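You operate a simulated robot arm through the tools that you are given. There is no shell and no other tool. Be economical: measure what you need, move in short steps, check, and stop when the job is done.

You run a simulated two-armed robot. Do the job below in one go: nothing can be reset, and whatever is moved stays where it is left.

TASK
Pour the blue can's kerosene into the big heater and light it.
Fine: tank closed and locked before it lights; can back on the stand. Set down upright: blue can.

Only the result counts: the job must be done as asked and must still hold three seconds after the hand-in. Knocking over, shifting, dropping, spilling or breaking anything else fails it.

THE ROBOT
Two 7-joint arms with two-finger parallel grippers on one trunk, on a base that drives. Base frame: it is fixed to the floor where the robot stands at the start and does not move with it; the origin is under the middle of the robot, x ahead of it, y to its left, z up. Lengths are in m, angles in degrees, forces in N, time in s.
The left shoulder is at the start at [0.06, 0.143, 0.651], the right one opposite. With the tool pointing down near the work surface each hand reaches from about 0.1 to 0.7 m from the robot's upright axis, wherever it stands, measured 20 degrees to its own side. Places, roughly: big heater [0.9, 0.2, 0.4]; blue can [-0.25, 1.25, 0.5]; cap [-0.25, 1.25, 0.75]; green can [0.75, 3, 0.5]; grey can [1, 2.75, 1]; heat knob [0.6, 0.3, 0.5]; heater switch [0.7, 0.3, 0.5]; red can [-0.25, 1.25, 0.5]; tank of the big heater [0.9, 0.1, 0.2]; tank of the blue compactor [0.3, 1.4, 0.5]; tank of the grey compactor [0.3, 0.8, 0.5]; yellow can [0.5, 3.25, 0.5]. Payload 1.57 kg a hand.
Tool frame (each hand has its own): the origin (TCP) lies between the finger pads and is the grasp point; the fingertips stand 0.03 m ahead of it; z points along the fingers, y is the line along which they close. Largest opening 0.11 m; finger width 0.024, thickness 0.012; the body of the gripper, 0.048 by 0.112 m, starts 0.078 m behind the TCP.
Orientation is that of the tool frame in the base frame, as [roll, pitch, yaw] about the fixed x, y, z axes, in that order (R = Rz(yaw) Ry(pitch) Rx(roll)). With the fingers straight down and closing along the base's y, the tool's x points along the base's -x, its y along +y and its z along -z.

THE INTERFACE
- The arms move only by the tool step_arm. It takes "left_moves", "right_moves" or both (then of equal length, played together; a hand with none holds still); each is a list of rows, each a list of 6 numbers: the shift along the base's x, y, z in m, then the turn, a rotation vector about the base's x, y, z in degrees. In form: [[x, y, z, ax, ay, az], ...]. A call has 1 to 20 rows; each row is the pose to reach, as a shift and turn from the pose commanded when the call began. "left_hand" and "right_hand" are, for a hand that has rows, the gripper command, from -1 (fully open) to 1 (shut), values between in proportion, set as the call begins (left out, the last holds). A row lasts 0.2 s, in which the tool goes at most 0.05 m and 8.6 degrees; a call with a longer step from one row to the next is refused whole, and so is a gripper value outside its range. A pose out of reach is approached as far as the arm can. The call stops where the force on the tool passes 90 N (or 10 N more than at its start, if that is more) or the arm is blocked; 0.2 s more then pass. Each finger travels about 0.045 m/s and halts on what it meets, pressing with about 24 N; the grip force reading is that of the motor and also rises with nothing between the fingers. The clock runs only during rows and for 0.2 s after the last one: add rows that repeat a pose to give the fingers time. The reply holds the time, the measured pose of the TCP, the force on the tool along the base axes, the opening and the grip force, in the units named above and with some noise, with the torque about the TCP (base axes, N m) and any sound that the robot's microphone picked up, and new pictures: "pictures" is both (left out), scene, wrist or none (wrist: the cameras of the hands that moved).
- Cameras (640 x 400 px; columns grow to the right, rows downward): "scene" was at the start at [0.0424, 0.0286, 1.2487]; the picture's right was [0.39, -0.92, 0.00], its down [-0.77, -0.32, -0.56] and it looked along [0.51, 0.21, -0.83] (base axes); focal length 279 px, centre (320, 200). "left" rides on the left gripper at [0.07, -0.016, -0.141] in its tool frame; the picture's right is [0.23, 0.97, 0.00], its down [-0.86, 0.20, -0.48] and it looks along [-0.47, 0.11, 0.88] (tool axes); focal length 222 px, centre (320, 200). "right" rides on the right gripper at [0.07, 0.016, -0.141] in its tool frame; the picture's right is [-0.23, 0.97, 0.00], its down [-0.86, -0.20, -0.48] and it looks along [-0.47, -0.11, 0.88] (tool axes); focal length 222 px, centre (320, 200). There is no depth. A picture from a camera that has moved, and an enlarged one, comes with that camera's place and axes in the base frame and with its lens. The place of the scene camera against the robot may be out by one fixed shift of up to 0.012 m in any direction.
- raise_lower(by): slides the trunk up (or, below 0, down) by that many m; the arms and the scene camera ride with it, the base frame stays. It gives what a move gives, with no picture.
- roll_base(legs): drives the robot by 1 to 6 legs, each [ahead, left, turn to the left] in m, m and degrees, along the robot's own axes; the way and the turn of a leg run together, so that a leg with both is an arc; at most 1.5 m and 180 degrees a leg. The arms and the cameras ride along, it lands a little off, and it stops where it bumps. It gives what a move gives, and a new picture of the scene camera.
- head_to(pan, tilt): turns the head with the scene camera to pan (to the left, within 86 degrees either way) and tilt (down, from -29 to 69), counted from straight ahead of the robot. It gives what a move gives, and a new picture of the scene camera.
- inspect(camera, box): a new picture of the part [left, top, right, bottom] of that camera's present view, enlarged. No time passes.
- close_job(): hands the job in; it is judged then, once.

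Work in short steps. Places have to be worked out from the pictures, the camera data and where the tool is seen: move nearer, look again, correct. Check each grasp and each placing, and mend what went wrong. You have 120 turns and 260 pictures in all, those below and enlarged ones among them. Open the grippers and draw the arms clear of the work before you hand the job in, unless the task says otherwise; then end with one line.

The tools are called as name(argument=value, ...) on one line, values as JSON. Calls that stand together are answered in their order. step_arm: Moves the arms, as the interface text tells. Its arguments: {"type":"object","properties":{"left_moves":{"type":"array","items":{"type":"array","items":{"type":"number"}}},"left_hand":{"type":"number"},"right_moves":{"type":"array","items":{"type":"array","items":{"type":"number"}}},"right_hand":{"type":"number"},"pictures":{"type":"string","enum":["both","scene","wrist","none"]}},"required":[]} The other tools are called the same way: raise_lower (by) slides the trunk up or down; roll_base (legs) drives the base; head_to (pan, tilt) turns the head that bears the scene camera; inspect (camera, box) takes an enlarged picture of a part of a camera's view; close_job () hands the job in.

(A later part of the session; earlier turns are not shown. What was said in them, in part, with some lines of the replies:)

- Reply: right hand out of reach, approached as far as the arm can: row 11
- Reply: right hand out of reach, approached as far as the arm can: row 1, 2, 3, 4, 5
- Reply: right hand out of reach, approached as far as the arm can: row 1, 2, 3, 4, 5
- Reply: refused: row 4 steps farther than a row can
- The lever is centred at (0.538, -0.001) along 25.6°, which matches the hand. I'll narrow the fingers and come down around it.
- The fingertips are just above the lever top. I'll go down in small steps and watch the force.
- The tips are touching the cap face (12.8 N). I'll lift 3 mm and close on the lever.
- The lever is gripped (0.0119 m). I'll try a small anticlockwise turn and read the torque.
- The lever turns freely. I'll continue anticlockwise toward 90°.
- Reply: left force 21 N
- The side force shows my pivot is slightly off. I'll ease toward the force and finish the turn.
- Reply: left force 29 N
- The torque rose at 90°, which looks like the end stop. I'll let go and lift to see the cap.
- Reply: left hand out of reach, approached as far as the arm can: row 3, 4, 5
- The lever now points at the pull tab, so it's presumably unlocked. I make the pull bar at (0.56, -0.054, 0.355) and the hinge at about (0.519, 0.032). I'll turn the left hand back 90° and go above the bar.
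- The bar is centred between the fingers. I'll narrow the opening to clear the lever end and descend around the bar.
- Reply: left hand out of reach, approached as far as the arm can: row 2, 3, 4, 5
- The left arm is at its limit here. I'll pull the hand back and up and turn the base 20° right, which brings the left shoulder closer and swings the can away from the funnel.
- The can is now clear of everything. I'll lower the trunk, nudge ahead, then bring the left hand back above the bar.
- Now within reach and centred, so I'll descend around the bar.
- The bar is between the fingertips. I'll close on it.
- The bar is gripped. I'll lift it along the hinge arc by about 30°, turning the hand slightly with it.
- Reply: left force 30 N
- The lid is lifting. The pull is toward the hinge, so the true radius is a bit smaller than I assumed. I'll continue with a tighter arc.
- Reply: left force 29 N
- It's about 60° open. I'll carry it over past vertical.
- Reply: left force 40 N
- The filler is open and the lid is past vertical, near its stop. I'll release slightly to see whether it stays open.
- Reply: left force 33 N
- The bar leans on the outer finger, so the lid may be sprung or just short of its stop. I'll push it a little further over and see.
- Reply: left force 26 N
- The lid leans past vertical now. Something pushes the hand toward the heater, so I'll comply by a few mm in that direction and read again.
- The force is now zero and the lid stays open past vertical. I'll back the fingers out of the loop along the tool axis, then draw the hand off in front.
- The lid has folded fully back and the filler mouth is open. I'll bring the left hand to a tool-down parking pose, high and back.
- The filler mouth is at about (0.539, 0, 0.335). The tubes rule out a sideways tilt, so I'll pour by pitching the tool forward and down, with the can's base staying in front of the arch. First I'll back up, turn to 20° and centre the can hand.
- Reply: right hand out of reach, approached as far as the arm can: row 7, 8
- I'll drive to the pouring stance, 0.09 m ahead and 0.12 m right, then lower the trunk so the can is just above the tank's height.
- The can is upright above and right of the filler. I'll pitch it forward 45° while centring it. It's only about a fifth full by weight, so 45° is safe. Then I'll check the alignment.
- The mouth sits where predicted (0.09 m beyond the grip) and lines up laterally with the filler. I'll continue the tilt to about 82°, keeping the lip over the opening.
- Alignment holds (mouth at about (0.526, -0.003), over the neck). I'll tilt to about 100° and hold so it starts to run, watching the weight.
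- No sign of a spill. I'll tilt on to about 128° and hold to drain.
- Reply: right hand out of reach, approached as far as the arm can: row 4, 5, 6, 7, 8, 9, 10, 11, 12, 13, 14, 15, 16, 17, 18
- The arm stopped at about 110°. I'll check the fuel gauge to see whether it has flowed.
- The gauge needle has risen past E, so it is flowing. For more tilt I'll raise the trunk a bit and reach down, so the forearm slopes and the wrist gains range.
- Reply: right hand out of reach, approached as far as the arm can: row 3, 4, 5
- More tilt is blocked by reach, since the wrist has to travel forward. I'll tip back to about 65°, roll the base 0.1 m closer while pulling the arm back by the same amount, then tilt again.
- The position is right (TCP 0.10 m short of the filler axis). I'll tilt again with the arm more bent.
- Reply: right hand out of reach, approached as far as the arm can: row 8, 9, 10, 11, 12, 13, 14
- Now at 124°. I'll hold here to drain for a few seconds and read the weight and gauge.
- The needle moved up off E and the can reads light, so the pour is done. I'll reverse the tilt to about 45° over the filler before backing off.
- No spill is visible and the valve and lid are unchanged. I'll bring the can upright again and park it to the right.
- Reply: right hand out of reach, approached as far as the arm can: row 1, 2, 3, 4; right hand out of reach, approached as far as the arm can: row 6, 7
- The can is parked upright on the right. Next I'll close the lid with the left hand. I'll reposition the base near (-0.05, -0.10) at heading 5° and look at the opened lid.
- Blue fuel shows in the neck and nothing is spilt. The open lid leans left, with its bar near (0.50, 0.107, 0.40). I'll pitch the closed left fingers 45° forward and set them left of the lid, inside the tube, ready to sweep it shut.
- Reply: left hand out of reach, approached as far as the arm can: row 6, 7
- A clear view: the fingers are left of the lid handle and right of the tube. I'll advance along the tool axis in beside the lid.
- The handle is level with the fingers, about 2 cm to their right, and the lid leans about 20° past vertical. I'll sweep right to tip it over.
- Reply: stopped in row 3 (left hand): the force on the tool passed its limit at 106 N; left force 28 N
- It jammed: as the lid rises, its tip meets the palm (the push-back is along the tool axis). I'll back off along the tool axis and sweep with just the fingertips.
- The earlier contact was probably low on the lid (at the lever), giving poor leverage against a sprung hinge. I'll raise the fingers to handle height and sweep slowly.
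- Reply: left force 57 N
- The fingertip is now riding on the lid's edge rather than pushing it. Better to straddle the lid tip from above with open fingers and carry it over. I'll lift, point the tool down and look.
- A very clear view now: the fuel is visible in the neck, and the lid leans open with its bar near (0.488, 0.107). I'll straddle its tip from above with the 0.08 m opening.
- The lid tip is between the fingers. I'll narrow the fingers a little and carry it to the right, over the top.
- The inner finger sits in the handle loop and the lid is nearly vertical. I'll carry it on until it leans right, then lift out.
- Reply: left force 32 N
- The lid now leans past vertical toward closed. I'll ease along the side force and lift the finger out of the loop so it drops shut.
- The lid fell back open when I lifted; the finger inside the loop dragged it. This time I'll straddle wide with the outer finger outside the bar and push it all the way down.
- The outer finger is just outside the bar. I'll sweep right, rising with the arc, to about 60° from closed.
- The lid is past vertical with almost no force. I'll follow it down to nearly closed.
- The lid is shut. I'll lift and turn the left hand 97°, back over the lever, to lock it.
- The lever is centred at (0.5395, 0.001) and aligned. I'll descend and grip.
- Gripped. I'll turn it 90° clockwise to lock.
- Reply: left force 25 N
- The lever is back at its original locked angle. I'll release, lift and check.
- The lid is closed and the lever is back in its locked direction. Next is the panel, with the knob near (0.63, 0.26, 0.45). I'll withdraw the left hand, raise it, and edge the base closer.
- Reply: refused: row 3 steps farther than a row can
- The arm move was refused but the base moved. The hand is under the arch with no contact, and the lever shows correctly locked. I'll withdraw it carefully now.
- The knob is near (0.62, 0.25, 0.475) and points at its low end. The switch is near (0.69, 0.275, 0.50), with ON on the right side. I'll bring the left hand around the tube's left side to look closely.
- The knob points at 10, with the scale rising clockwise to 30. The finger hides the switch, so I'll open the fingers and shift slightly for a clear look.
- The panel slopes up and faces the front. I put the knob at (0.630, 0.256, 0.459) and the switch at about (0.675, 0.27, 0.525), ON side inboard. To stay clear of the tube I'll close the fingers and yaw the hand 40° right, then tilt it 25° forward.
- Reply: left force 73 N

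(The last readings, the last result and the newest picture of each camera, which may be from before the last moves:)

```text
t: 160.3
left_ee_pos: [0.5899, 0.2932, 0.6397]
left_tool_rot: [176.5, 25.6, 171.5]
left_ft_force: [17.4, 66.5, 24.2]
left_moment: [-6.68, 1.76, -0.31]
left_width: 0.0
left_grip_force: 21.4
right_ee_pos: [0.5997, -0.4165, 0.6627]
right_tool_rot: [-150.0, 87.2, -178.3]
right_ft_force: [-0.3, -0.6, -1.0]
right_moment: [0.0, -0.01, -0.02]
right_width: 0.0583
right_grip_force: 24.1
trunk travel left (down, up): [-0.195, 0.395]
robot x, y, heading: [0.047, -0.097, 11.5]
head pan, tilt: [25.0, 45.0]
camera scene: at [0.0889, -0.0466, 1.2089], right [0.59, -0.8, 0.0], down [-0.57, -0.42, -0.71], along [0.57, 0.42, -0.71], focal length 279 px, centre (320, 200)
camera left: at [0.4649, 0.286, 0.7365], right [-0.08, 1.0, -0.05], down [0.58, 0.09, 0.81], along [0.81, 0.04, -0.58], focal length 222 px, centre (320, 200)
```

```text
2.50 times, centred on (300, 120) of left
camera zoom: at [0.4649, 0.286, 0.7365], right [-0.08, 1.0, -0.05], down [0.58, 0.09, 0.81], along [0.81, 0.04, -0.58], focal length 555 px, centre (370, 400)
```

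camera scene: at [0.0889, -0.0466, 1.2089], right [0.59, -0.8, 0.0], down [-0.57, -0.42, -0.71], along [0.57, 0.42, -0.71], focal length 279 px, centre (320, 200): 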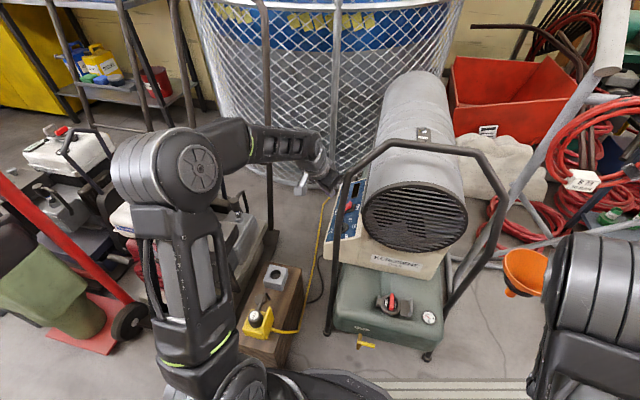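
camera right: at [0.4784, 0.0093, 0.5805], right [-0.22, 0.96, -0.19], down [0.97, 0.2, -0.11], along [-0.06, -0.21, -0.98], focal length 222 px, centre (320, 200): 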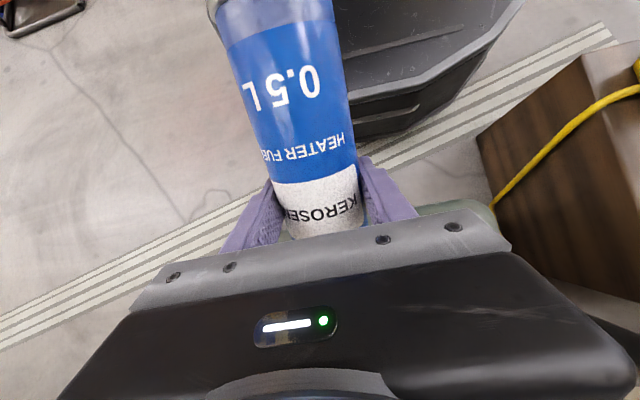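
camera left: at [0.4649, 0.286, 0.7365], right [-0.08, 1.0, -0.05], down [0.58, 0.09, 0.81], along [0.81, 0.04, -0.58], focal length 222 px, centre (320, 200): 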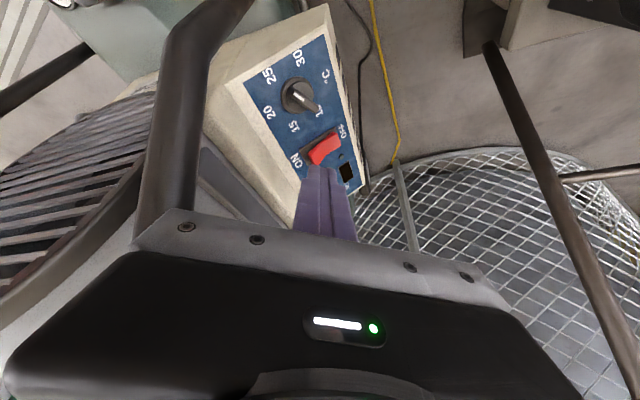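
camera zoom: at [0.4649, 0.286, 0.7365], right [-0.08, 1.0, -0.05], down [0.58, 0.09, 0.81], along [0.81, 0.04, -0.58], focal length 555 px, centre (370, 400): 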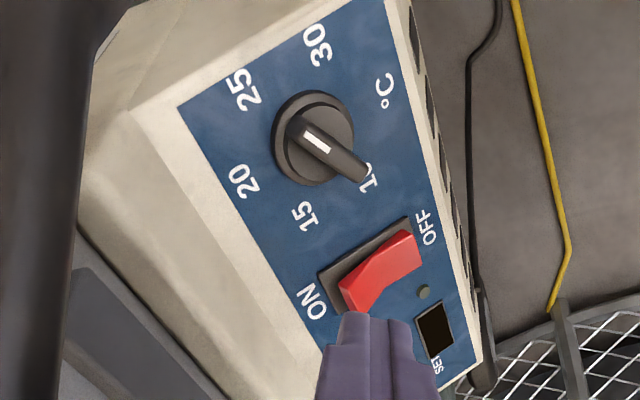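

The gripper brushed the arch tube (66 N sideways), so I'll move off it at once to the left. This view fixes the switch: its ON end is raised near (0.712, 0.278, 0.475). I'll then go forward past the tube.

step_arm(left_moves=[[0, 0.02, 0, 0, 0, 0], [0.01, 0.035, 0, 0, 0, 0], [0.045, 0.035, -0.01, 0, 0, 0], [0.08, 0.03, -0.03, 0, 0, 0], [0.105, 0.015, -0.06, 0, 0, 0], [0.108, 0.0, -0.085, 0, 0, 0]], pictures="both")

inspect(camera="left", box=[220, 80, 420, 240])

```text
t: 161.8
left_ee_pos: [0.6976, 0.2761, 0.5487]
left_tool_rot: [177.0, 24.6, 170.2]
left_ft_force: [-0.1, 0.5, 0.2]
left_moment: [-0.02, 0.02, 0.0]
left_width: 0.0
left_grip_force: 22.5
right_ee_pos: [0.5985, -0.4215, 0.6598]
right_tool_rot: [-154.2, 87.1, 177.3]
right_ft_force: [-0.3, -0.8, -1.0]
right_moment: [-0.02, 0.02, -0.02]
right_width: 0.0587
right_grip_force: 24.0
trunk travel left (down, up): [-0.195, 0.395]
robot x, y, heading: [0.0447, -0.0987, 11.4]
head pan, tilt: [25.0, 45.0]
camera scene: at [0.0893, -0.0518, 1.2087], right [0.59, -0.81, 0.0], down [-0.57, -0.42, -0.71], along [0.57, 0.42, -0.71], focal length 279 px, centre (320, 200)
camera left: at [0.5732, 0.2729, 0.6477], right [-0.06, 1.0, -0.05], down [0.6, 0.07, 0.8], along [0.8, 0.02, -0.6], focal length 222 px, centre (320, 200)
```

scene: 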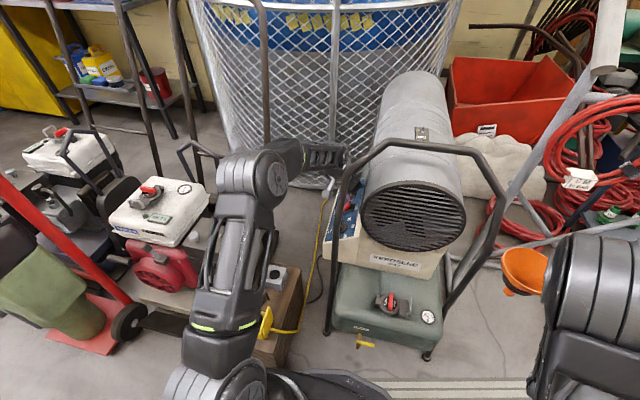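
left: 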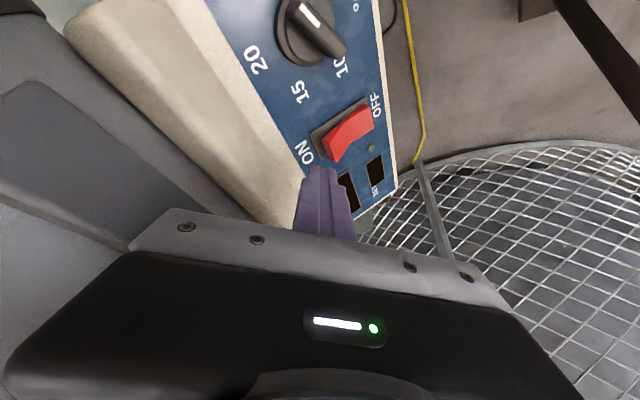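

```text
2.50 times, centred on (320, 160) of left
camera zoom: at [0.5732, 0.2729, 0.6477], right [-0.06, 1.0, -0.05], down [0.6, 0.07, 0.8], along [0.8, 0.02, -0.6], focal length 555 px, centre (320, 300)
```

zoom: 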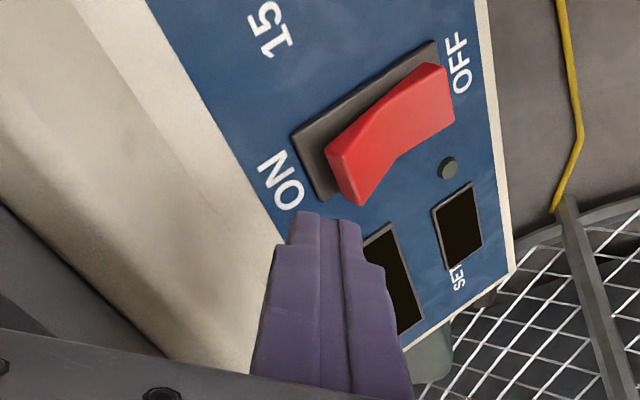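

The fingertip needs to shift about 18 mm left to line up with the raised ON end. I'll do that and advance 5–6 cm along the tool axis, then look again.

step_arm(left_moves=[[0.0, 0.018, 0, 0, 0, 0], [0.0125, 0.016, -0.027, 0, 0, 0], [0.023, 0.014, -0.05, 0, 0, 0]], pictures="wrist")

inspect(camera="left", box=[220, 80, 420, 240])

```text
t: 162.6
left_ee_pos: [0.7196, 0.2883, 0.5031]
left_tool_rot: [177.1, 24.9, 170.1]
left_ft_force: [-7.0, -6.1, 14.1]
left_moment: [-0.31, 0.2, -0.07]
left_width: 0.0001
left_grip_force: 21.4
right_ee_pos: [0.5974, -0.4212, 0.6613]
right_tool_rot: [-155.0, 87.2, 176.5]
right_ft_force: [0.0, -0.4, -0.9]
right_moment: [-0.03, 0.03, -0.01]
right_width: 0.0581
right_grip_force: 24.1
trunk travel left (down, up): [-0.195, 0.395]
robot x, y, heading: [0.0471, -0.0943, 11.4]
head pan, tilt: [25.0, 45.0]
camera left: at [0.5948, 0.2851, 0.601], right [-0.06, 1.0, -0.05], down [0.59, 0.07, 0.8], along [0.8, 0.02, -0.6], focal length 222 px, centre (320, 200)
```

left: 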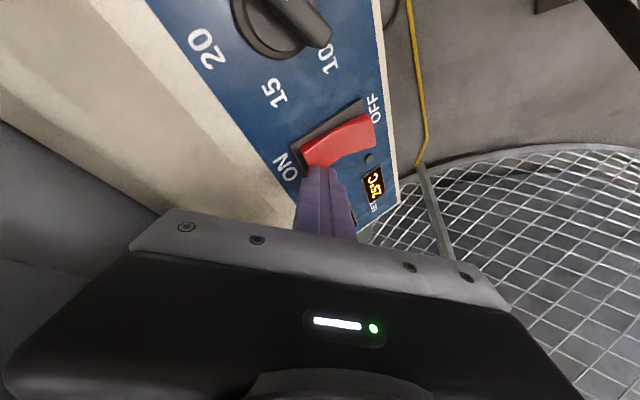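

```text
2.50 times, centred on (320, 160) of left
camera zoom: at [0.5948, 0.2851, 0.601], right [-0.06, 1.0, -0.05], down [0.59, 0.07, 0.8], along [0.8, 0.02, -0.6], focal length 555 px, centre (320, 300)
```

zoom: 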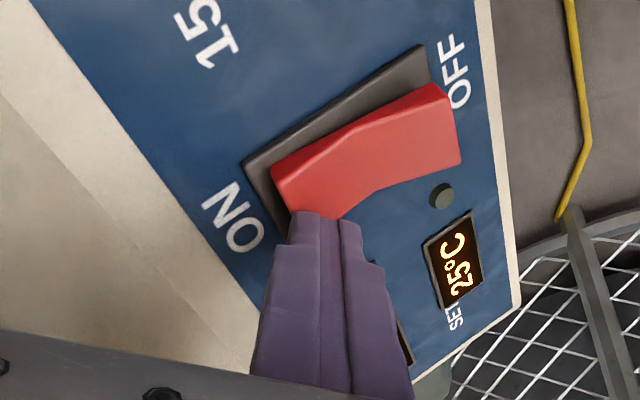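

The switch is on and a display lit up. I'll back off to read both displays.

step_arm(left_moves=[[-0.012, 0.004, 0.027, 0, 0, 0], [-0.025, 0.015, 0.055, 0, 0, 0], [-0.035, 0.03, 0.08, 0, 0, 0]], pictures="wrist")

inspect(camera="left", box=[180, 60, 340, 220])

inspect(camera="scene", box=[310, 150, 390, 240])

```text
t: 163.3
left_ee_pos: [0.6851, 0.3201, 0.5801]
left_tool_rot: [177.2, 24.4, 170.2]
left_ft_force: [-0.6, 1.1, -0.3]
left_moment: [-0.01, 0.01, 0.0]
left_width: 0.0002
left_grip_force: 20.9
right_ee_pos: [0.5978, -0.4201, 0.6592]
right_tool_rot: [-154.2, 87.1, 177.3]
right_ft_force: [0.5, 0.1, -0.8]
right_moment: [0.0, -0.01, 0.01]
right_width: 0.0582
right_grip_force: 23.6
trunk travel left (down, up): [-0.195, 0.395]
robot x, y, heading: [0.0491, -0.0963, 11.5]
head pan, tilt: [25.0, 45.0]
camera left: at [0.5603, 0.3167, 0.679], right [-0.06, 1.0, -0.05], down [0.6, 0.07, 0.8], along [0.8, 0.02, -0.6], focal length 222 px, centre (320, 200)
```

left: 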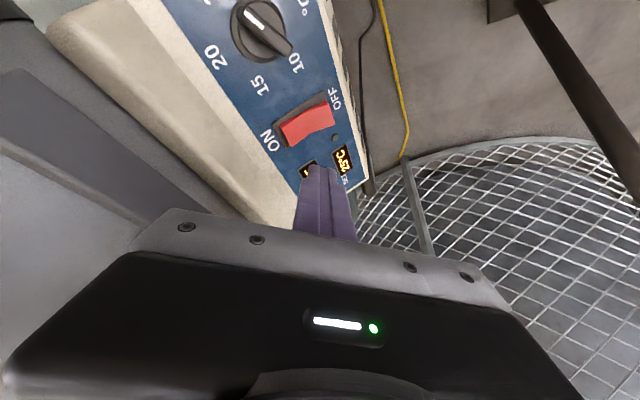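

```text
2.50 times, centred on (260, 140) of left
camera zoom: at [0.5603, 0.3167, 0.679], right [-0.06, 1.0, -0.05], down [0.6, 0.07, 0.8], along [0.8, 0.02, -0.6], focal length 555 px, centre (470, 350)
```

zoom: 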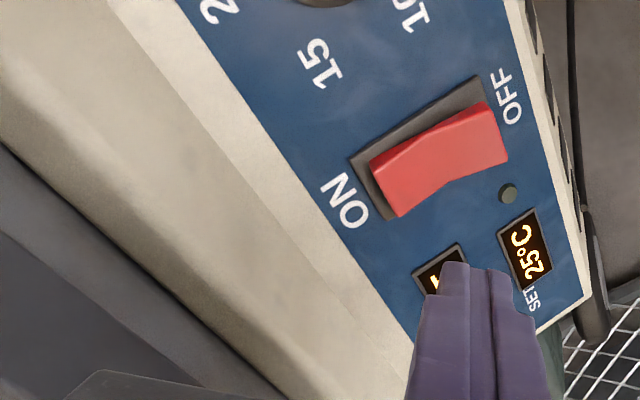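

```text
4.44 times, centred on (350, 195) of scene
camera zoom: at [0.0893, -0.0518, 1.2086], right [0.59, -0.81, 0.0], down [-0.57, -0.42, -0.71], along [0.57, 0.42, -0.71], focal length 1238 px, centre (187, 222)
```

zoom: 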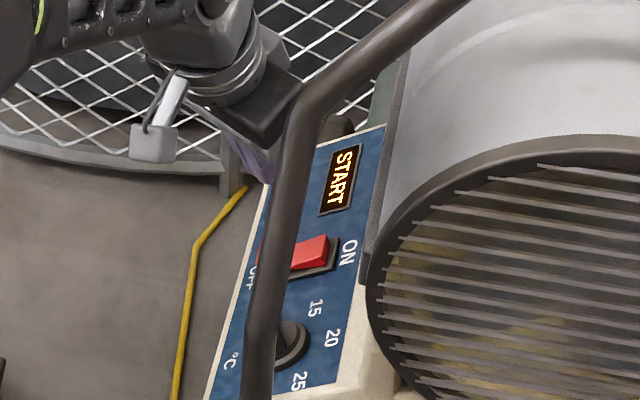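

The display reads START with SET 25°C, and the grille has begun to glow. I'll withdraw the left hand, keeping left of the tube, and watch.

step_arm(left_moves=[[-0.02, 0.03, 0.03, 0, 0, 0], [-0.05, 0.045, 0.06, 0, 0, 0], [-0.09, 0.05, 0.08, 1.5, 8.2, 0], [-0.13, 0.05, 0.09, 3, 16.4, 0], [-0.17, 0.05, 0.1, 4.4, 24, 0], [-0.21, 0.04, 0.1, 4.4, 24, 0], [-0.25, 0.02, 0.1, 4.4, 24, 0], [-0.29, -0.01, 0.1, 4.4, 24, 0], [-0.32, -0.04, 0.1, 4.4, 24, 0], [-0.32, -0.04, 0.1, 4.4, 24, 0], [-0.32, -0.04, 0.1, 4.4, 24, 0], [-0.32, -0.04, 0.1, 4.4, 24, 0]], pictures="scene")

inspect(camera="scene", box=[310, 150, 480, 270])

```text
t: 165.9
left_ee_pos: [0.3634, 0.2805, 0.6801]
left_tool_rot: [176.8, 0.1, 170.2]
left_ft_force: [0.2, 0.1, -0.7]
left_moment: [0.02, -0.02, 0.01]
left_width: 0.0
left_grip_force: 21.4
right_ee_pos: [0.5996, -0.4214, 0.6613]
right_tool_rot: [-154.3, 87.1, 177.3]
right_ft_force: [0.9, 0.0, -0.6]
right_moment: [0.02, 0.02, -0.01]
right_width: 0.058
right_grip_force: 24.1
trunk travel left (down, up): [-0.195, 0.395]
robot x, y, heading: [0.0434, -0.0977, 11.2]
head pan, tilt: [25.0, 45.0]
camera scene: at [0.0891, -0.0519, 1.2086], right [0.59, -0.81, 0.0], down [-0.57, -0.42, -0.71], along [0.57, 0.42, -0.71], focal length 279 px, centre (320, 200)
```

scene: 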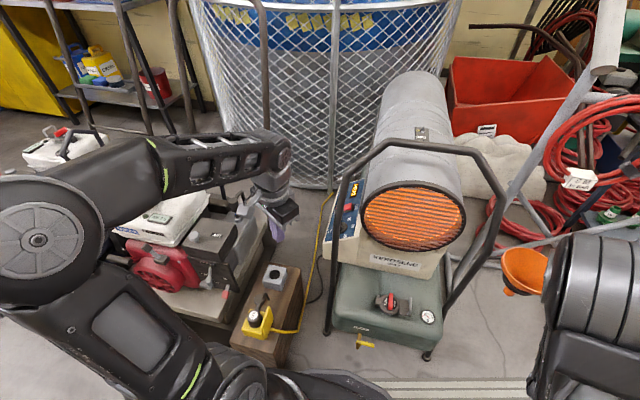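

```text
3.33 times, centred on (395, 210) of scene
camera zoom: at [0.0891, -0.0519, 1.2086], right [0.59, -0.81, 0.0], down [-0.57, -0.42, -0.71], along [0.57, 0.42, -0.71], focal length 929 px, centre (70, 167)
```

zoom: 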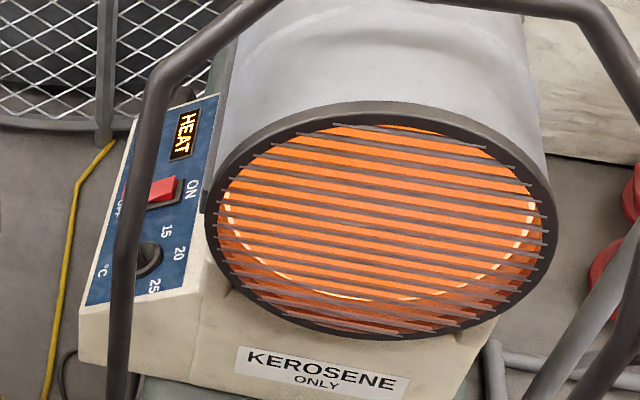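

It's burning: the display says HEAT and the grille glows. Now I'll return the can. I'll raise the trunk, back away, straighten up and go around toward the stand.

raise_lower(by=0.13)

roll_base(legs=[[-0.4, 0, 0], [0, 0, -11.3], [-0.49, 0.635, 0]])

step_arm(right_moves=[[0.005, 0.035, -0.005, 0, 0, 5], [0.01, 0.07, -0.01, 0, 0, 10], [0.015, 0.105, -0.015, 0, 0, 15], [0.02, 0.14, -0.02, 0, 0, 20], [0.03, 0.175, -0.02, 0, 0, 25], [0.05, 0.21, -0.02, 0, 0, 30], [0.07, 0.245, -0.02, 0, 0, 34], [0.1, 0.28, -0.02, 0, 0, 38], [0.12, 0.31, -0.02, 0, 0, 41]], pictures="both")

```text
t: 167.5
left_ee_pos: [0.3634, 0.279, 0.8081]
left_tool_rot: [176.8, 0.1, 170.2]
left_ft_force: [-0.6, -0.4, -1.0]
left_moment: [-0.01, -0.01, -0.02]
left_width: 0.0002
left_grip_force: 21.4
right_ee_pos: [0.5989, -0.4208, 0.7893]
right_tool_rot: [-154.2, 87.0, 177.2]
right_ft_force: [0.5, -0.8, -1.3]
right_moment: [0.01, -0.02, -0.05]
right_width: 0.0581
right_grip_force: 24.3
trunk travel left (down, up): [-0.325, 0.265]
robot x, y, heading: [0.0419, -0.095, 11.5]
head pan, tilt: [25.0, 45.0]
```

```text
t: 174.7
left_ee_pos: [-0.4447, 0.7612, 0.8095]
left_tool_rot: [176.8, 0.2, 158.4]
left_ft_force: [0.5, -1.1, 0.8]
left_moment: [-0.01, 0.0, 0.03]
left_width: 0.0
left_grip_force: 20.8
right_ee_pos: [-0.3571, 0.027, 0.7911]
right_tool_rot: [-154.0, 87.1, 165.6]
right_ft_force: [-0.8, -0.8, -1.0]
right_moment: [-0.01, 0.01, 0.03]
right_width: 0.0582
right_grip_force: 24.4
trunk travel left (down, up): [-0.325, 0.265]
robot x, y, heading: [-0.8345, 0.4592, -0.4]
head pan, tilt: [25.0, 45.0]
camera scene: at [-0.7813, 0.4938, 1.3386], right [0.42, -0.91, 0.0], down [-0.64, -0.29, -0.71], along [0.64, 0.29, -0.71], focal length 279 px, centre (320, 200)
```

scene: 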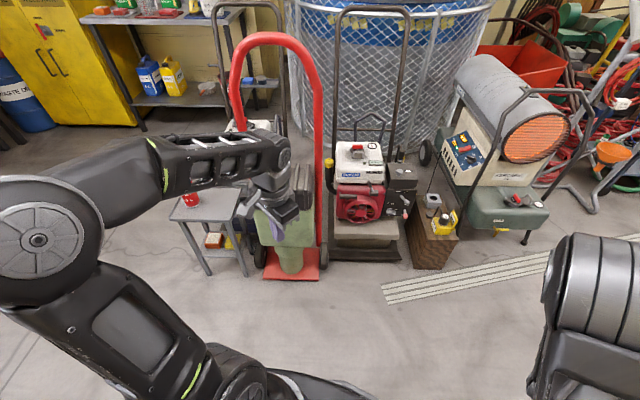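

```text
t: 176.7
left_ee_pos: [-0.4441, 0.7603, 0.8084]
left_tool_rot: [176.7, 0.0, 158.4]
left_ft_force: [0.0, 0.5, -0.4]
left_moment: [-0.01, 0.02, 0.01]
left_width: 0.0
left_grip_force: 20.9
right_ee_pos: [-0.2346, 0.3367, 0.7715]
right_tool_rot: [-154.0, 87.1, -153.2]
right_ft_force: [0.1, 1.3, -1.1]
right_moment: [0.01, 0.01, -0.04]
right_width: 0.058
right_grip_force: 24.3
right hand out of reach, approached as far as the arm can: row 1, 2, 3, 4, 5, 6
trunk travel left (down, up): [-0.325, 0.265]
robot x, y, heading: [-0.8338, 0.4557, -0.4]
head pan, tilt: [25.0, 45.0]
camera scene: at [-0.781, 0.4938, 1.3386], right [0.42, -0.91, 0.0], down [-0.64, -0.29, -0.71], along [0.64, 0.29, -0.71], focal length 279 px, centre (320, 200)
camera right: at [-0.3807, 0.3485, 0.7078], right [0.0, 0.98, 0.21], down [-0.44, -0.19, 0.88], along [0.9, -0.09, 0.43], focal length 222 px, centre (320, 200)
```

scene: 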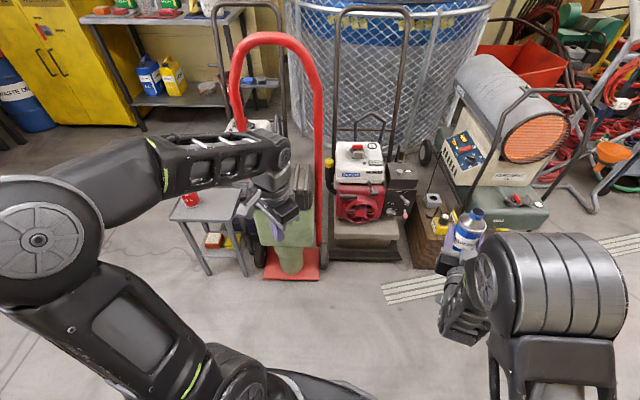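
right: 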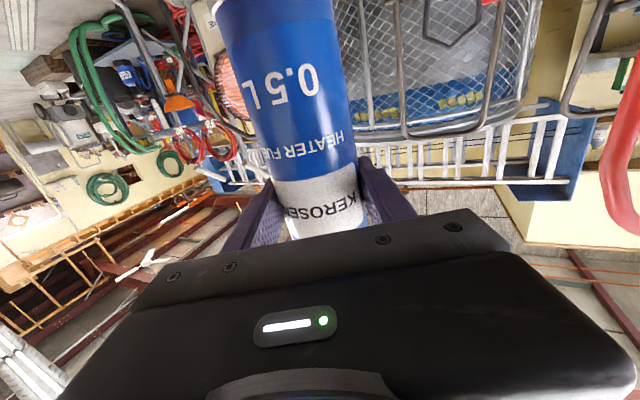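

The can sits unchanged in the grip. I'll fine-level it, turn to 15° and slide left to stand off from the stand.

step_arm(right_moves=[[0, 0, 0, 1.4, 0, 0]], pictures="none")

roll_base(legs=[[0, 0, 15.4], [0, 0.69, 0]])

head_to(pan=0, tilt=42)

inspect(camera="scene", box=[260, 150, 420, 280])

```text
t: 177.1
left_ee_pos: [-0.4455, 0.7601, 0.8096]
left_tool_rot: [176.7, 0.2, 158.5]
left_ft_force: [-0.5, 0.3, 0.5]
left_moment: [-0.04, 0.0, -0.02]
left_width: 0.0
left_grip_force: 21.6
right_ee_pos: [-0.2368, 0.3361, 0.7708]
right_tool_rot: [176.1, 87.5, 176.8]
right_ft_force: [0.2, 0.7, -1.2]
right_moment: [0.04, 0.03, 0.02]
right_width: 0.0582
right_grip_force: 23.3
trunk travel left (down, up): [-0.325, 0.265]
robot x, y, heading: [-0.8306, 0.4617, -0.3]
head pan, tilt: [25.0, 45.0]
```

```text
t: 181.8
left_ee_pos: [-0.7214, 1.526, 0.8088]
left_tool_rot: [176.8, 0.1, 173.8]
left_ft_force: [0.6, -0.1, -0.5]
left_moment: [-0.02, 0.0, 0.01]
left_width: 0.0003
left_grip_force: 21.0
right_ee_pos: [-0.407, 1.1716, 0.77]
right_tool_rot: [176.6, 87.4, -167.2]
right_ft_force: [0.9, -0.2, -1.4]
right_moment: [0.01, 0.01, 0.02]
right_width: 0.0583
right_grip_force: 24.1
trunk travel left (down, up): [-0.325, 0.265]
robot x, y, heading: [-1.0145, 1.133, 15.1]
head pan, tilt: [25.0, 45.0]
camera scene: at [-0.9726, 1.1768, 1.3386], right [0.64, -0.77, 0.0], down [-0.54, -0.45, -0.71], along [0.54, 0.45, -0.71], focal length 279 px, centre (320, 200)
```

scene: 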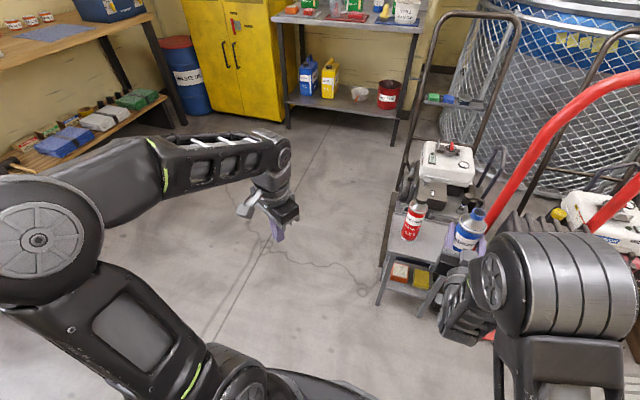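

```text
t: 182.7
left_ee_pos: [-0.7203, 1.5257, 0.8094]
left_tool_rot: [176.9, 0.2, 173.7]
left_ft_force: [-0.4, -0.1, -0.8]
left_moment: [-0.01, 0.01, 0.0]
left_width: 0.0002
left_grip_force: 21.5
right_ee_pos: [-0.4067, 1.1708, 0.7705]
right_tool_rot: [176.4, 87.4, -167.4]
right_ft_force: [0.9, -0.4, -1.0]
right_moment: [-0.03, 0.0, -0.04]
right_width: 0.0579
right_grip_force: 24.1
trunk travel left (down, up): [-0.325, 0.265]
robot x, y, heading: [-1.0157, 1.1328, 15.1]
head pan, tilt: [0.0, 42.0]
camera scene: at [-0.9542, 1.1461, 1.3429], right [0.26, -0.97, 0.0], down [-0.65, -0.17, -0.74], along [0.72, 0.19, -0.67], focal length 279 px, centre (320, 200)
```

scene: 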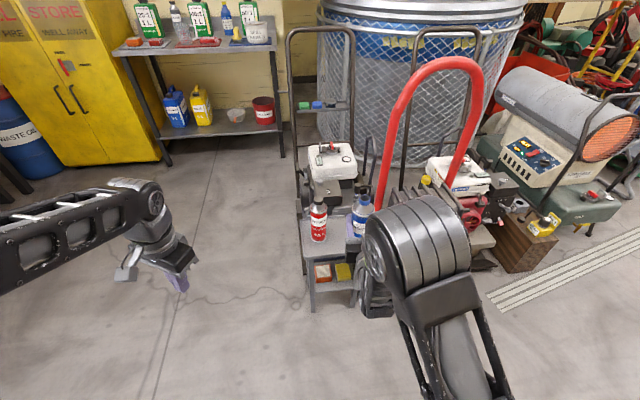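

```text
3.08 times, centred on (340, 215) of scene
camera zoom: at [-0.9542, 1.1461, 1.3429], right [0.26, -0.97, 0.0], down [-0.65, -0.17, -0.74], along [0.72, 0.19, -0.67], focal length 857 px, centre (258, 154)
```

zoom: 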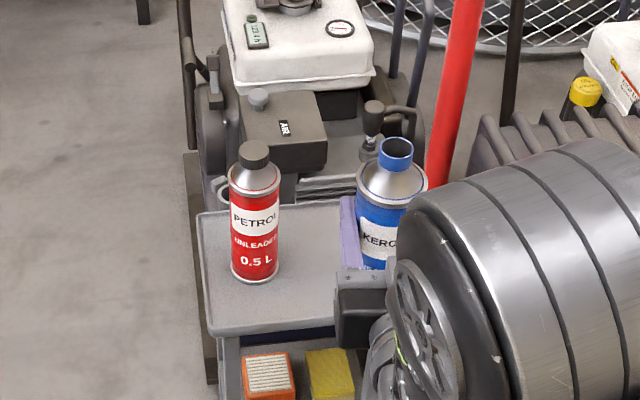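

I need 0.213 m ahead and 6 mm left to bring the can over its old spot. I'll do that while still high, then check.

roll_base(legs=[[0.213, 0.006, 0]])

inspect(camera="scene", box=[280, 160, 440, 290])

```text
t: 184.3
left_ee_pos: [-0.5155, 1.5855, 0.8079]
left_tool_rot: [176.9, 0.0, 173.8]
left_ft_force: [0.1, 0.3, -0.1]
left_moment: [0.03, 0.03, -0.01]
left_width: 0.0
left_grip_force: 21.0
right_ee_pos: [-0.2032, 1.2317, 0.7688]
right_tool_rot: [176.6, 87.5, -167.4]
right_ft_force: [0.4, -0.4, -0.4]
right_moment: [0.01, 0.02, -0.01]
right_width: 0.0582
right_grip_force: 23.8
trunk travel left (down, up): [-0.325, 0.265]
robot x, y, heading: [-0.8099, 1.1914, 14.6]
head pan, tilt: [0.0, 42.0]
camera scene: at [-0.7496, 1.2069, 1.3429], right [0.26, -0.97, 0.0], down [-0.65, -0.17, -0.74], along [0.72, 0.19, -0.67], focal length 279 px, centre (320, 200)
```

scene: 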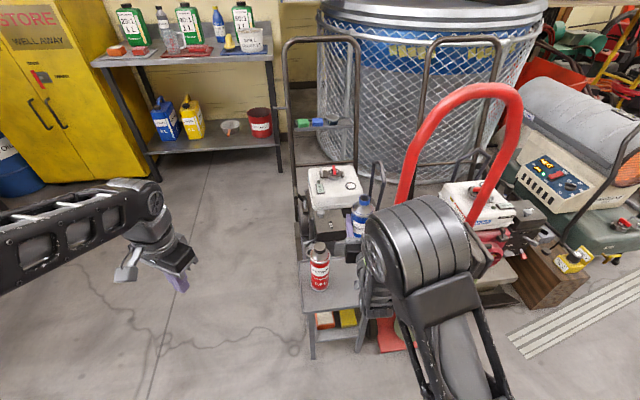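

```text
3.08 times, centred on (360, 225) of scene
camera zoom: at [-0.7496, 1.2069, 1.3429], right [0.26, -0.97, 0.0], down [-0.65, -0.17, -0.74], along [0.72, 0.19, -0.67], focal length 857 px, centre (197, 123)
```

zoom: 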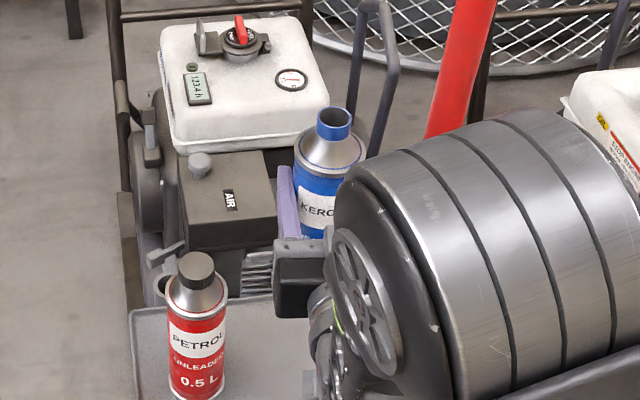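

Exactly over the old spot. I'll lower in two stages, checking the elbow and bag.

raise_lower(by=-0.1)

inspect(camera="scene", box=[270, 130, 510, 300])

inspect(camera="right", box=[0, 0, 640, 400])

```text
t: 185.7
left_ee_pos: [-0.5164, 1.5848, 0.7089]
left_tool_rot: [176.8, 0.1, 173.9]
left_ft_force: [1.0, 0.4, -0.4]
left_moment: [0.0, -0.02, -0.01]
left_width: 0.0001
left_grip_force: 21.6
right_ee_pos: [-0.2011, 1.2319, 0.6709]
right_tool_rot: [176.4, 87.3, -167.5]
right_ft_force: [0.1, 1.1, -1.0]
right_moment: [-0.03, 0.03, -0.01]
right_width: 0.0583
right_grip_force: 24.1
trunk travel left (down, up): [-0.225, 0.365]
robot x, y, heading: [-0.8109, 1.1977, 14.9]
head pan, tilt: [0.0, 42.0]
```

```text
2.35 times, centred on (390, 215) of scene
camera zoom: at [-0.7501, 1.2067, 1.243], right [0.26, -0.97, 0.0], down [-0.65, -0.17, -0.74], along [0.72, 0.19, -0.67], focal length 656 px, centre (155, 165)
```

zoom: 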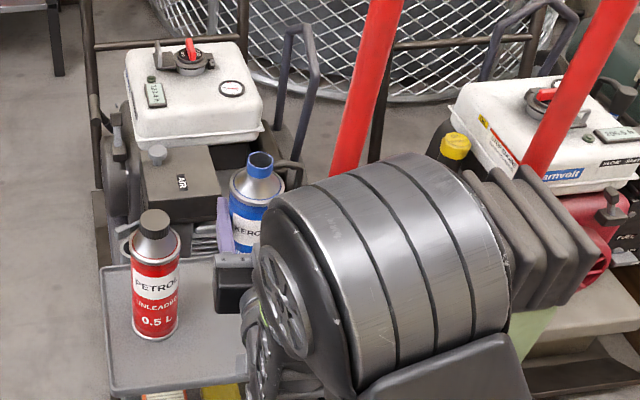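

```text
1.00 times, centred on (320, 200) of right (not enlarged: the box is as wide or as high as the picture)
camera zoom: at [-0.3454, 1.2066, 0.6082], right [-0.26, 0.94, 0.23], down [-0.37, -0.32, 0.88], along [0.89, 0.14, 0.43], focal length 222 px, centre (320, 200)
```

zoom: 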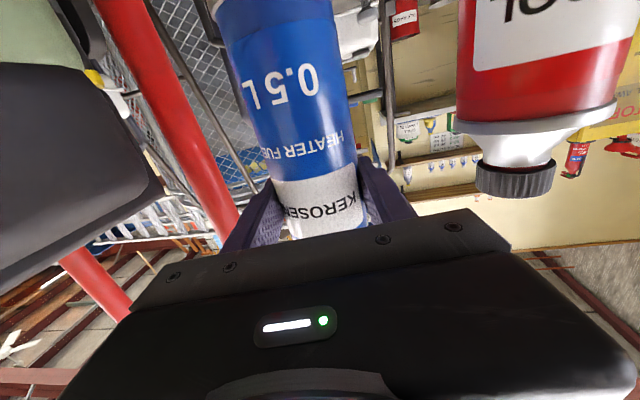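

The elbow is close to the bag from this angle, so rather than lower the trunk further I'll try the arm alone for the next few centimetres.

step_arm(right_moves=[[0, 0, -0.01, 0, 0, 0], [0, 0, -0.02, 0, 0, 0], [0, 0, -0.03, 0, 0, 0]], pictures="none")

inspect(camera="scene", box=[270, 130, 510, 300])

```text
t: 186.5
left_ee_pos: [-0.5162, 1.5852, 0.7098]
left_tool_rot: [176.8, 0.1, 173.9]
left_ft_force: [-0.5, 1.1, 0.5]
left_moment: [0.01, 0.02, 0.0]
left_width: 0.0001
left_grip_force: 21.2
right_ee_pos: [-0.2018, 1.2312, 0.6413]
right_tool_rot: [176.8, 87.4, -167.1]
right_ft_force: [-0.1, 0.7, -1.5]
right_moment: [-0.03, -0.02, -0.01]
right_width: 0.0581
right_grip_force: 24.4
trunk travel left (down, up): [-0.225, 0.365]
robot x, y, heading: [-0.8104, 1.1903, 15.0]
head pan, tilt: [0.0, 42.0]
```

```text
2.35 times, centred on (390, 215) of scene
camera zoom: at [-0.75, 1.2068, 1.243], right [0.26, -0.97, 0.0], down [-0.65, -0.17, -0.74], along [0.72, 0.19, -0.67], focal length 656 px, centre (155, 165)
```

zoom: 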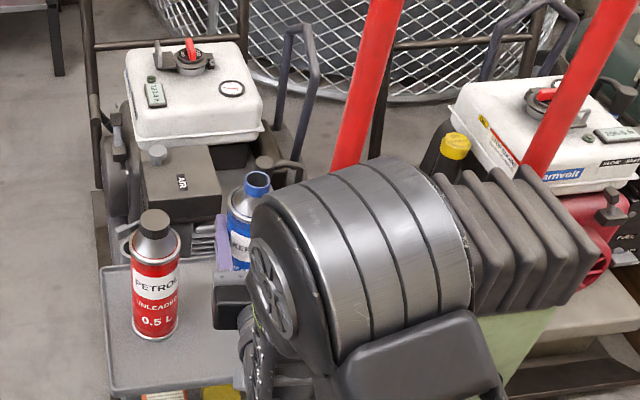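

The arm alone works and the elbow moves away from the bag. I'll continue down to just above the contact height (z 0.594).

step_arm(right_moves=[[-0.0005, 0, -0.012, 0, 0, 0], [-0.001, 0, -0.024, 0, 0, 0], [-0.001, 0, -0.036, 0, 0, 0], [-0.001, 0, -0.042, 0, 0, 0]], pictures="wrist")

inspect(camera="scene", box=[290, 160, 410, 290])

```text
t: 187.5
left_ee_pos: [-0.5169, 1.5847, 0.7084]
left_tool_rot: [176.8, 0.1, 173.7]
left_ft_force: [-0.2, 0.6, -0.2]
left_moment: [0.01, -0.02, -0.01]
left_width: 0.0001
left_grip_force: 21.3
right_ee_pos: [-0.2042, 1.2314, 0.5991]
right_tool_rot: [175.8, 87.4, -168.2]
right_ft_force: [-0.3, -1.1, -1.1]
right_moment: [0.01, -0.02, 0.0]
right_width: 0.0585
right_grip_force: 24.3
trunk travel left (down, up): [-0.225, 0.365]
robot x, y, heading: [-0.8083, 1.1876, 15.0]
head pan, tilt: [0.0, 42.0]
camera right: at [-0.3466, 1.2068, 0.5362], right [-0.26, 0.94, 0.23], down [-0.37, -0.32, 0.87], along [0.89, 0.14, 0.43], focal length 222 px, centre (320, 200)
```

right: 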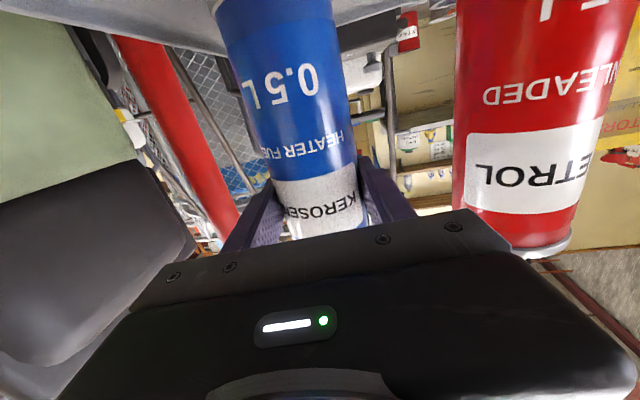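

```text
3.08 times, centred on (350, 225) of scene
camera zoom: at [-0.75, 1.2068, 1.243], right [0.26, -0.97, 0.0], down [-0.65, -0.17, -0.74], along [0.72, 0.19, -0.67], focal length 857 px, centre (228, 123)
```

zoom: 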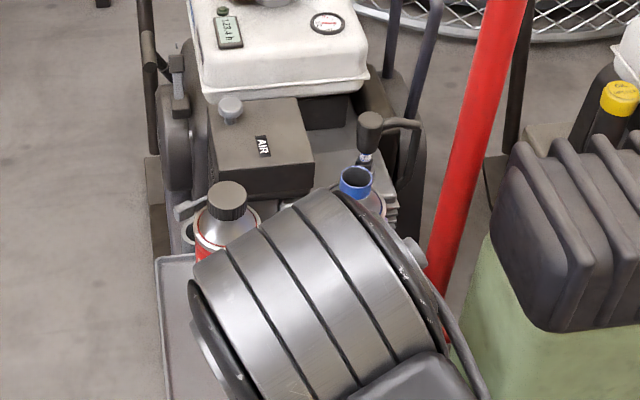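

Almost at the original height. I'll creep down until contact.

step_arm(right_moves=[[0, 0, -0.002, 0, 0, 0], [0, 0, -0.004, 0, 0, 0], [0, 0, -0.006, 0, 0, 0]], pictures="none")

```text
t: 188.3
left_ee_pos: [-0.5166, 1.5861, 0.7089]
left_tool_rot: [176.7, 0.3, 173.9]
left_ft_force: [-0.2, 0.4, 0.3]
left_moment: [-0.02, -0.01, -0.01]
left_width: 0.0
left_grip_force: 21.2
right_ee_pos: [-0.2019, 1.2325, 0.5945]
right_tool_rot: [176.5, 87.8, -167.4]
right_ft_force: [-2.1, -0.9, 8.3]
right_moment: [-0.16, 0.05, -0.01]
right_width: 0.0581
right_grip_force: 23.5
trunk travel left (down, up): [-0.225, 0.365]
robot x, y, heading: [-0.8064, 1.191, 14.9]
head pan, tilt: [0.0, 42.0]
```

Contact at 8 N: the can stands on the tray. I'll open to the same width used for the approach and look.

step_arm(right_moves=[[0, 0, 0, 0, 0, 0], [0, 0, 0, 0, 0, 0], [0, 0, 0, 0, 0, 0], [0, 0, 0, 0, 0, 0]], right_hand=-0.6, pictures="wrist")

```text
t: 189.3
left_ee_pos: [-0.5162, 1.5848, 0.7086]
left_tool_rot: [176.9, 0.2, 173.8]
left_ft_force: [0.1, -0.4, 0.1]
left_moment: [0.02, 0.02, -0.01]
left_width: 0.0
left_grip_force: 21.3
right_ee_pos: [-0.2033, 1.2317, 0.5923]
right_tool_rot: [176.4, 87.4, -167.4]
right_ft_force: [-0.3, 0.2, -0.1]
right_moment: [-0.03, 0.0, 0.01]
right_width: 0.0879
right_grip_force: 0.0
trunk travel left (down, up): [-0.225, 0.365]
robot x, y, heading: [-0.8086, 1.1894, 14.8]
head pan, tilt: [0.0, 42.0]
camera right: at [-0.3468, 1.2064, 0.5303], right [-0.26, 0.94, 0.23], down [-0.37, -0.32, 0.88], along [0.89, 0.14, 0.43], focal length 222 px, centre (320, 200)
```

right: 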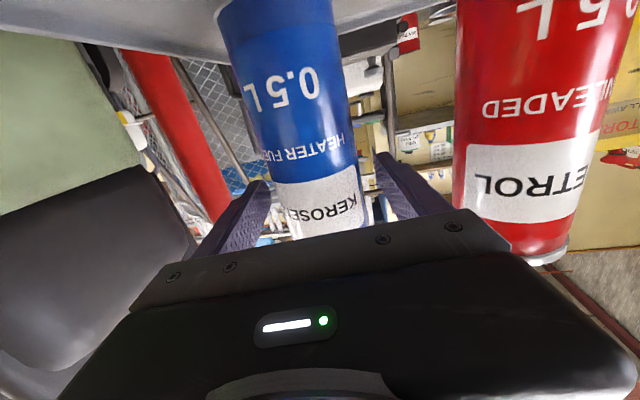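

The can stands free but is nearer the right finger. I'll shift the hand 7 mm right to centre, then roll straight back.

step_arm(right_moves=[[0.001, -0.0035, 0, 0, 0, 0], [0.002, -0.007, 0, 0, 0, 0]], pictures="wrist")

roll_base(legs=[[-0.1, 0, 0]])

inspect(camera="right", box=[0, 0, 640, 400])

```text
t: 189.9
left_ee_pos: [-0.5158, 1.5857, 0.7097]
left_tool_rot: [176.8, 0.3, 173.8]
left_ft_force: [-0.2, 0.4, 0.4]
left_moment: [-0.02, 0.01, 0.03]
left_width: 0.0001
left_grip_force: 21.6
right_ee_pos: [-0.2017, 1.2234, 0.5933]
right_tool_rot: [176.6, 87.4, -167.3]
right_ft_force: [-0.6, -0.1, 1.4]
right_moment: [-0.01, -0.02, 0.01]
right_width: 0.0883
right_grip_force: 0.1
trunk travel left (down, up): [-0.225, 0.365]
robot x, y, heading: [-0.8103, 1.1904, 14.9]
head pan, tilt: [0.0, 42.0]
camera right: at [-0.3447, 1.1993, 0.5303], right [-0.26, 0.94, 0.23], down [-0.37, -0.32, 0.88], along [0.89, 0.14, 0.43], focal length 222 px, centre (320, 200)
```

right: 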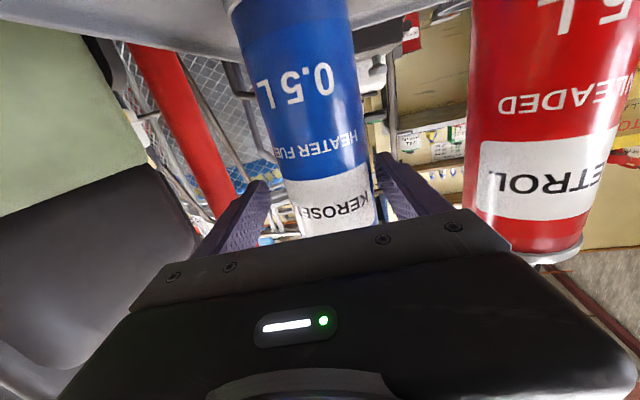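

```text
t: 191.0
left_ee_pos: [-0.6115, 1.5611, 0.7097]
left_tool_rot: [176.8, 0.2, 173.8]
left_ft_force: [-0.9, 0.2, 0.5]
left_moment: [-0.02, 0.03, 0.02]
left_width: 0.0002
left_grip_force: 20.5
right_ee_pos: [-0.2975, 1.1986, 0.5928]
right_tool_rot: [176.3, 87.3, -167.5]
right_ft_force: [0.1, 0.2, -0.7]
right_moment: [-0.01, 0.01, 0.0]
right_width: 0.0879
right_grip_force: 0.0
trunk travel left (down, up): [-0.225, 0.365]
robot x, y, heading: [-0.9039, 1.1674, 15.2]
head pan, tilt: [0.0, 42.0]
camera scene: at [-0.8461, 1.1812, 1.243], right [0.26, -0.97, 0.0], down [-0.65, -0.17, -0.74], along [0.72, 0.19, -0.67], focal length 279 px, centre (320, 200)
```

scene: 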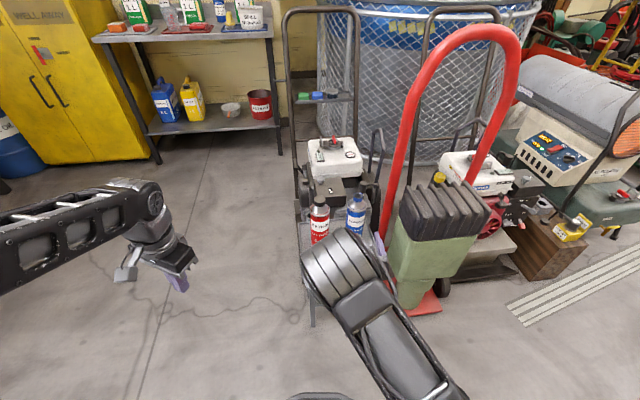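

```text
1.00 times, centred on (320, 200) of right (not enlarged: the box is as wide or as high as the picture)
camera zoom: at [-0.4407, 1.1736, 0.5304], right [-0.26, 0.94, 0.23], down [-0.37, -0.32, 0.88], along [0.89, 0.14, 0.43], focal length 222 px, centre (320, 200)
```

zoom: 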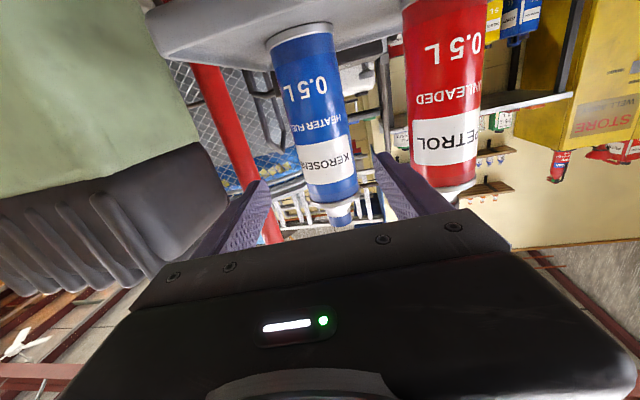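

The can stands upright on the stand. I'll back further off, open both grippers and take a last look at the can and heater.

roll_base(legs=[[-0.2, 0, 0]])

step_arm(left_moves=[[0, 0, 0, 0, 0, 0], [0, 0, 0, 0, 0, 0], [0, 0, 0, 0, 0, 0]], right_moves=[[0, 0, 0, 0, 0, 0], [0, 0, 0, 0, 0, 0], [0, 0, 0, 0, 0, 0]], left_hand=-1, right_hand=-1, pictures="none")

head_to(pan=-15, tilt=30)

inspect(camera="scene", box=[180, 150, 300, 270])

inspect(camera="scene", box=[380, 100, 540, 260])

```text
t: 192.6
left_ee_pos: [-0.8073, 1.5088, 0.709]
left_tool_rot: [176.7, 0.1, 173.6]
left_ft_force: [0.2, -0.2, -0.3]
left_moment: [0.0, 0.03, 0.0]
left_width: 0.0
left_grip_force: 21.3
right_ee_pos: [-0.4911, 1.1459, 0.5935]
right_tool_rot: [176.5, 87.3, -167.5]
right_ft_force: [-0.7, 0.8, -1.9]
right_moment: [-0.01, 0.01, 0.01]
right_width: 0.0879
right_grip_force: 0.0
trunk travel left (down, up): [-0.225, 0.365]
robot x, y, heading: [-1.1031, 1.1128, 15.1]
head pan, tilt: [0.0, 42.0]
camera scene: at [-1.0409, 1.1293, 1.243], right [0.26, -0.97, 0.0], down [-0.65, -0.17, -0.74], along [0.72, 0.19, -0.67], focal length 279 px, centre (320, 200)
```

scene: 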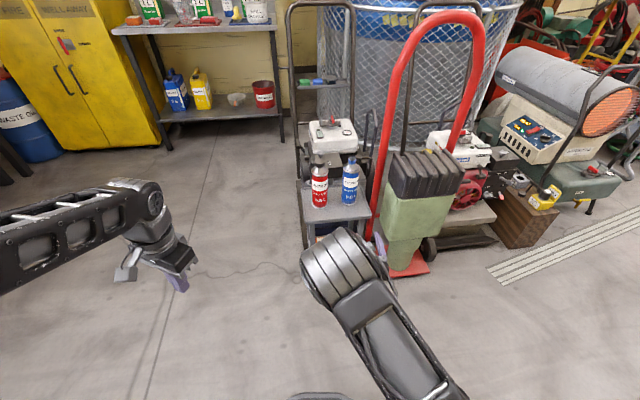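

```text
t: 193.4
left_ee_pos: [-0.8071, 1.5087, 0.7093]
left_tool_rot: [176.7, 0.3, 173.8]
left_ft_force: [0.1, 0.7, -1.0]
left_moment: [0.01, -0.03, 0.04]
left_width: 0.068
left_grip_force: 0.0
right_ee_pos: [-0.4912, 1.1469, 0.5936]
right_tool_rot: [176.4, 87.4, -167.6]
right_ft_force: [-0.1, -0.3, -0.1]
right_moment: [0.01, 0.0, 0.0]
right_width: 0.11
right_grip_force: 0.0
trunk travel left (down, up): [-0.225, 0.365]
robot x, y, heading: [-1.0986, 1.1139, 15.1]
head pan, tilt: [0.0, 42.0]
```

```text
t: 194.2
left_ee_pos: [-0.8055, 1.5083, 0.71]
left_tool_rot: [176.8, 0.2, 173.8]
left_ft_force: [0.2, 0.3, 0.2]
left_moment: [0.01, 0.0, -0.04]
left_width: 0.1102
left_grip_force: 0.1
right_ee_pos: [-0.4923, 1.1465, 0.5931]
right_tool_rot: [176.4, 87.3, -167.5]
right_ft_force: [-0.6, -0.4, 0.2]
right_moment: [0.01, -0.04, 0.0]
right_width: 0.1098
right_grip_force: 0.0
trunk travel left (down, up): [-0.225, 0.365]
robot x, y, heading: [-1.1002, 1.1152, 14.9]
head pan, tilt: [-15.0, 30.0]
camera scene: at [-1.0314, 1.1077, 1.2612], right [0.0, -1.0, 0.0], down [-0.5, 0.0, -0.87], along [0.87, 0.0, -0.5], focal length 279 px, centre (320, 200)
```

scene: 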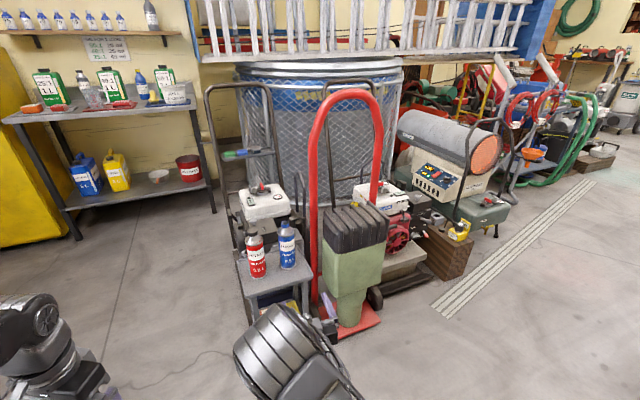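

```text
3.33 times, centred on (240, 210) of scene
camera zoom: at [-1.0314, 1.1077, 1.2612], right [0.0, -1.0, 0.0], down [-0.5, 0.0, -0.87], along [0.87, 0.0, -0.5], focal length 929 px, centre (587, 167)
```

zoom: 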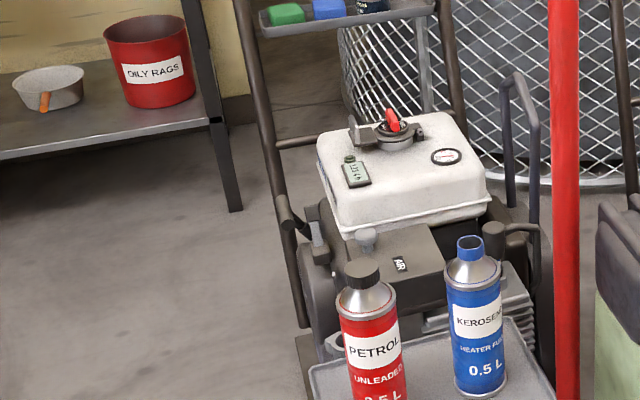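

```text
2.50 times, centred on (460, 180) of scene
camera zoom: at [-1.0314, 1.1077, 1.2612], right [0.0, -1.0, 0.0], down [-0.5, 0.0, -0.87], along [0.87, 0.0, -0.5], focal length 697 px, centre (-30, 250)
```

zoom: 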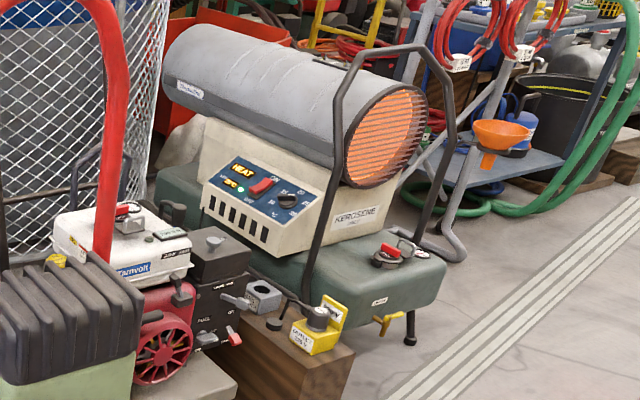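

The heater shows HEAT and glows, the tank is shut and locked, the blue can stands upright on the stand, and both hands are empty and clear. I'll hand in.

close_job()

```text
The job is handed in.
```

The blue can's kerosene is in the big heater, the tank was closed and locked before the heater was lit, and the empty can stands upright back on its stand.
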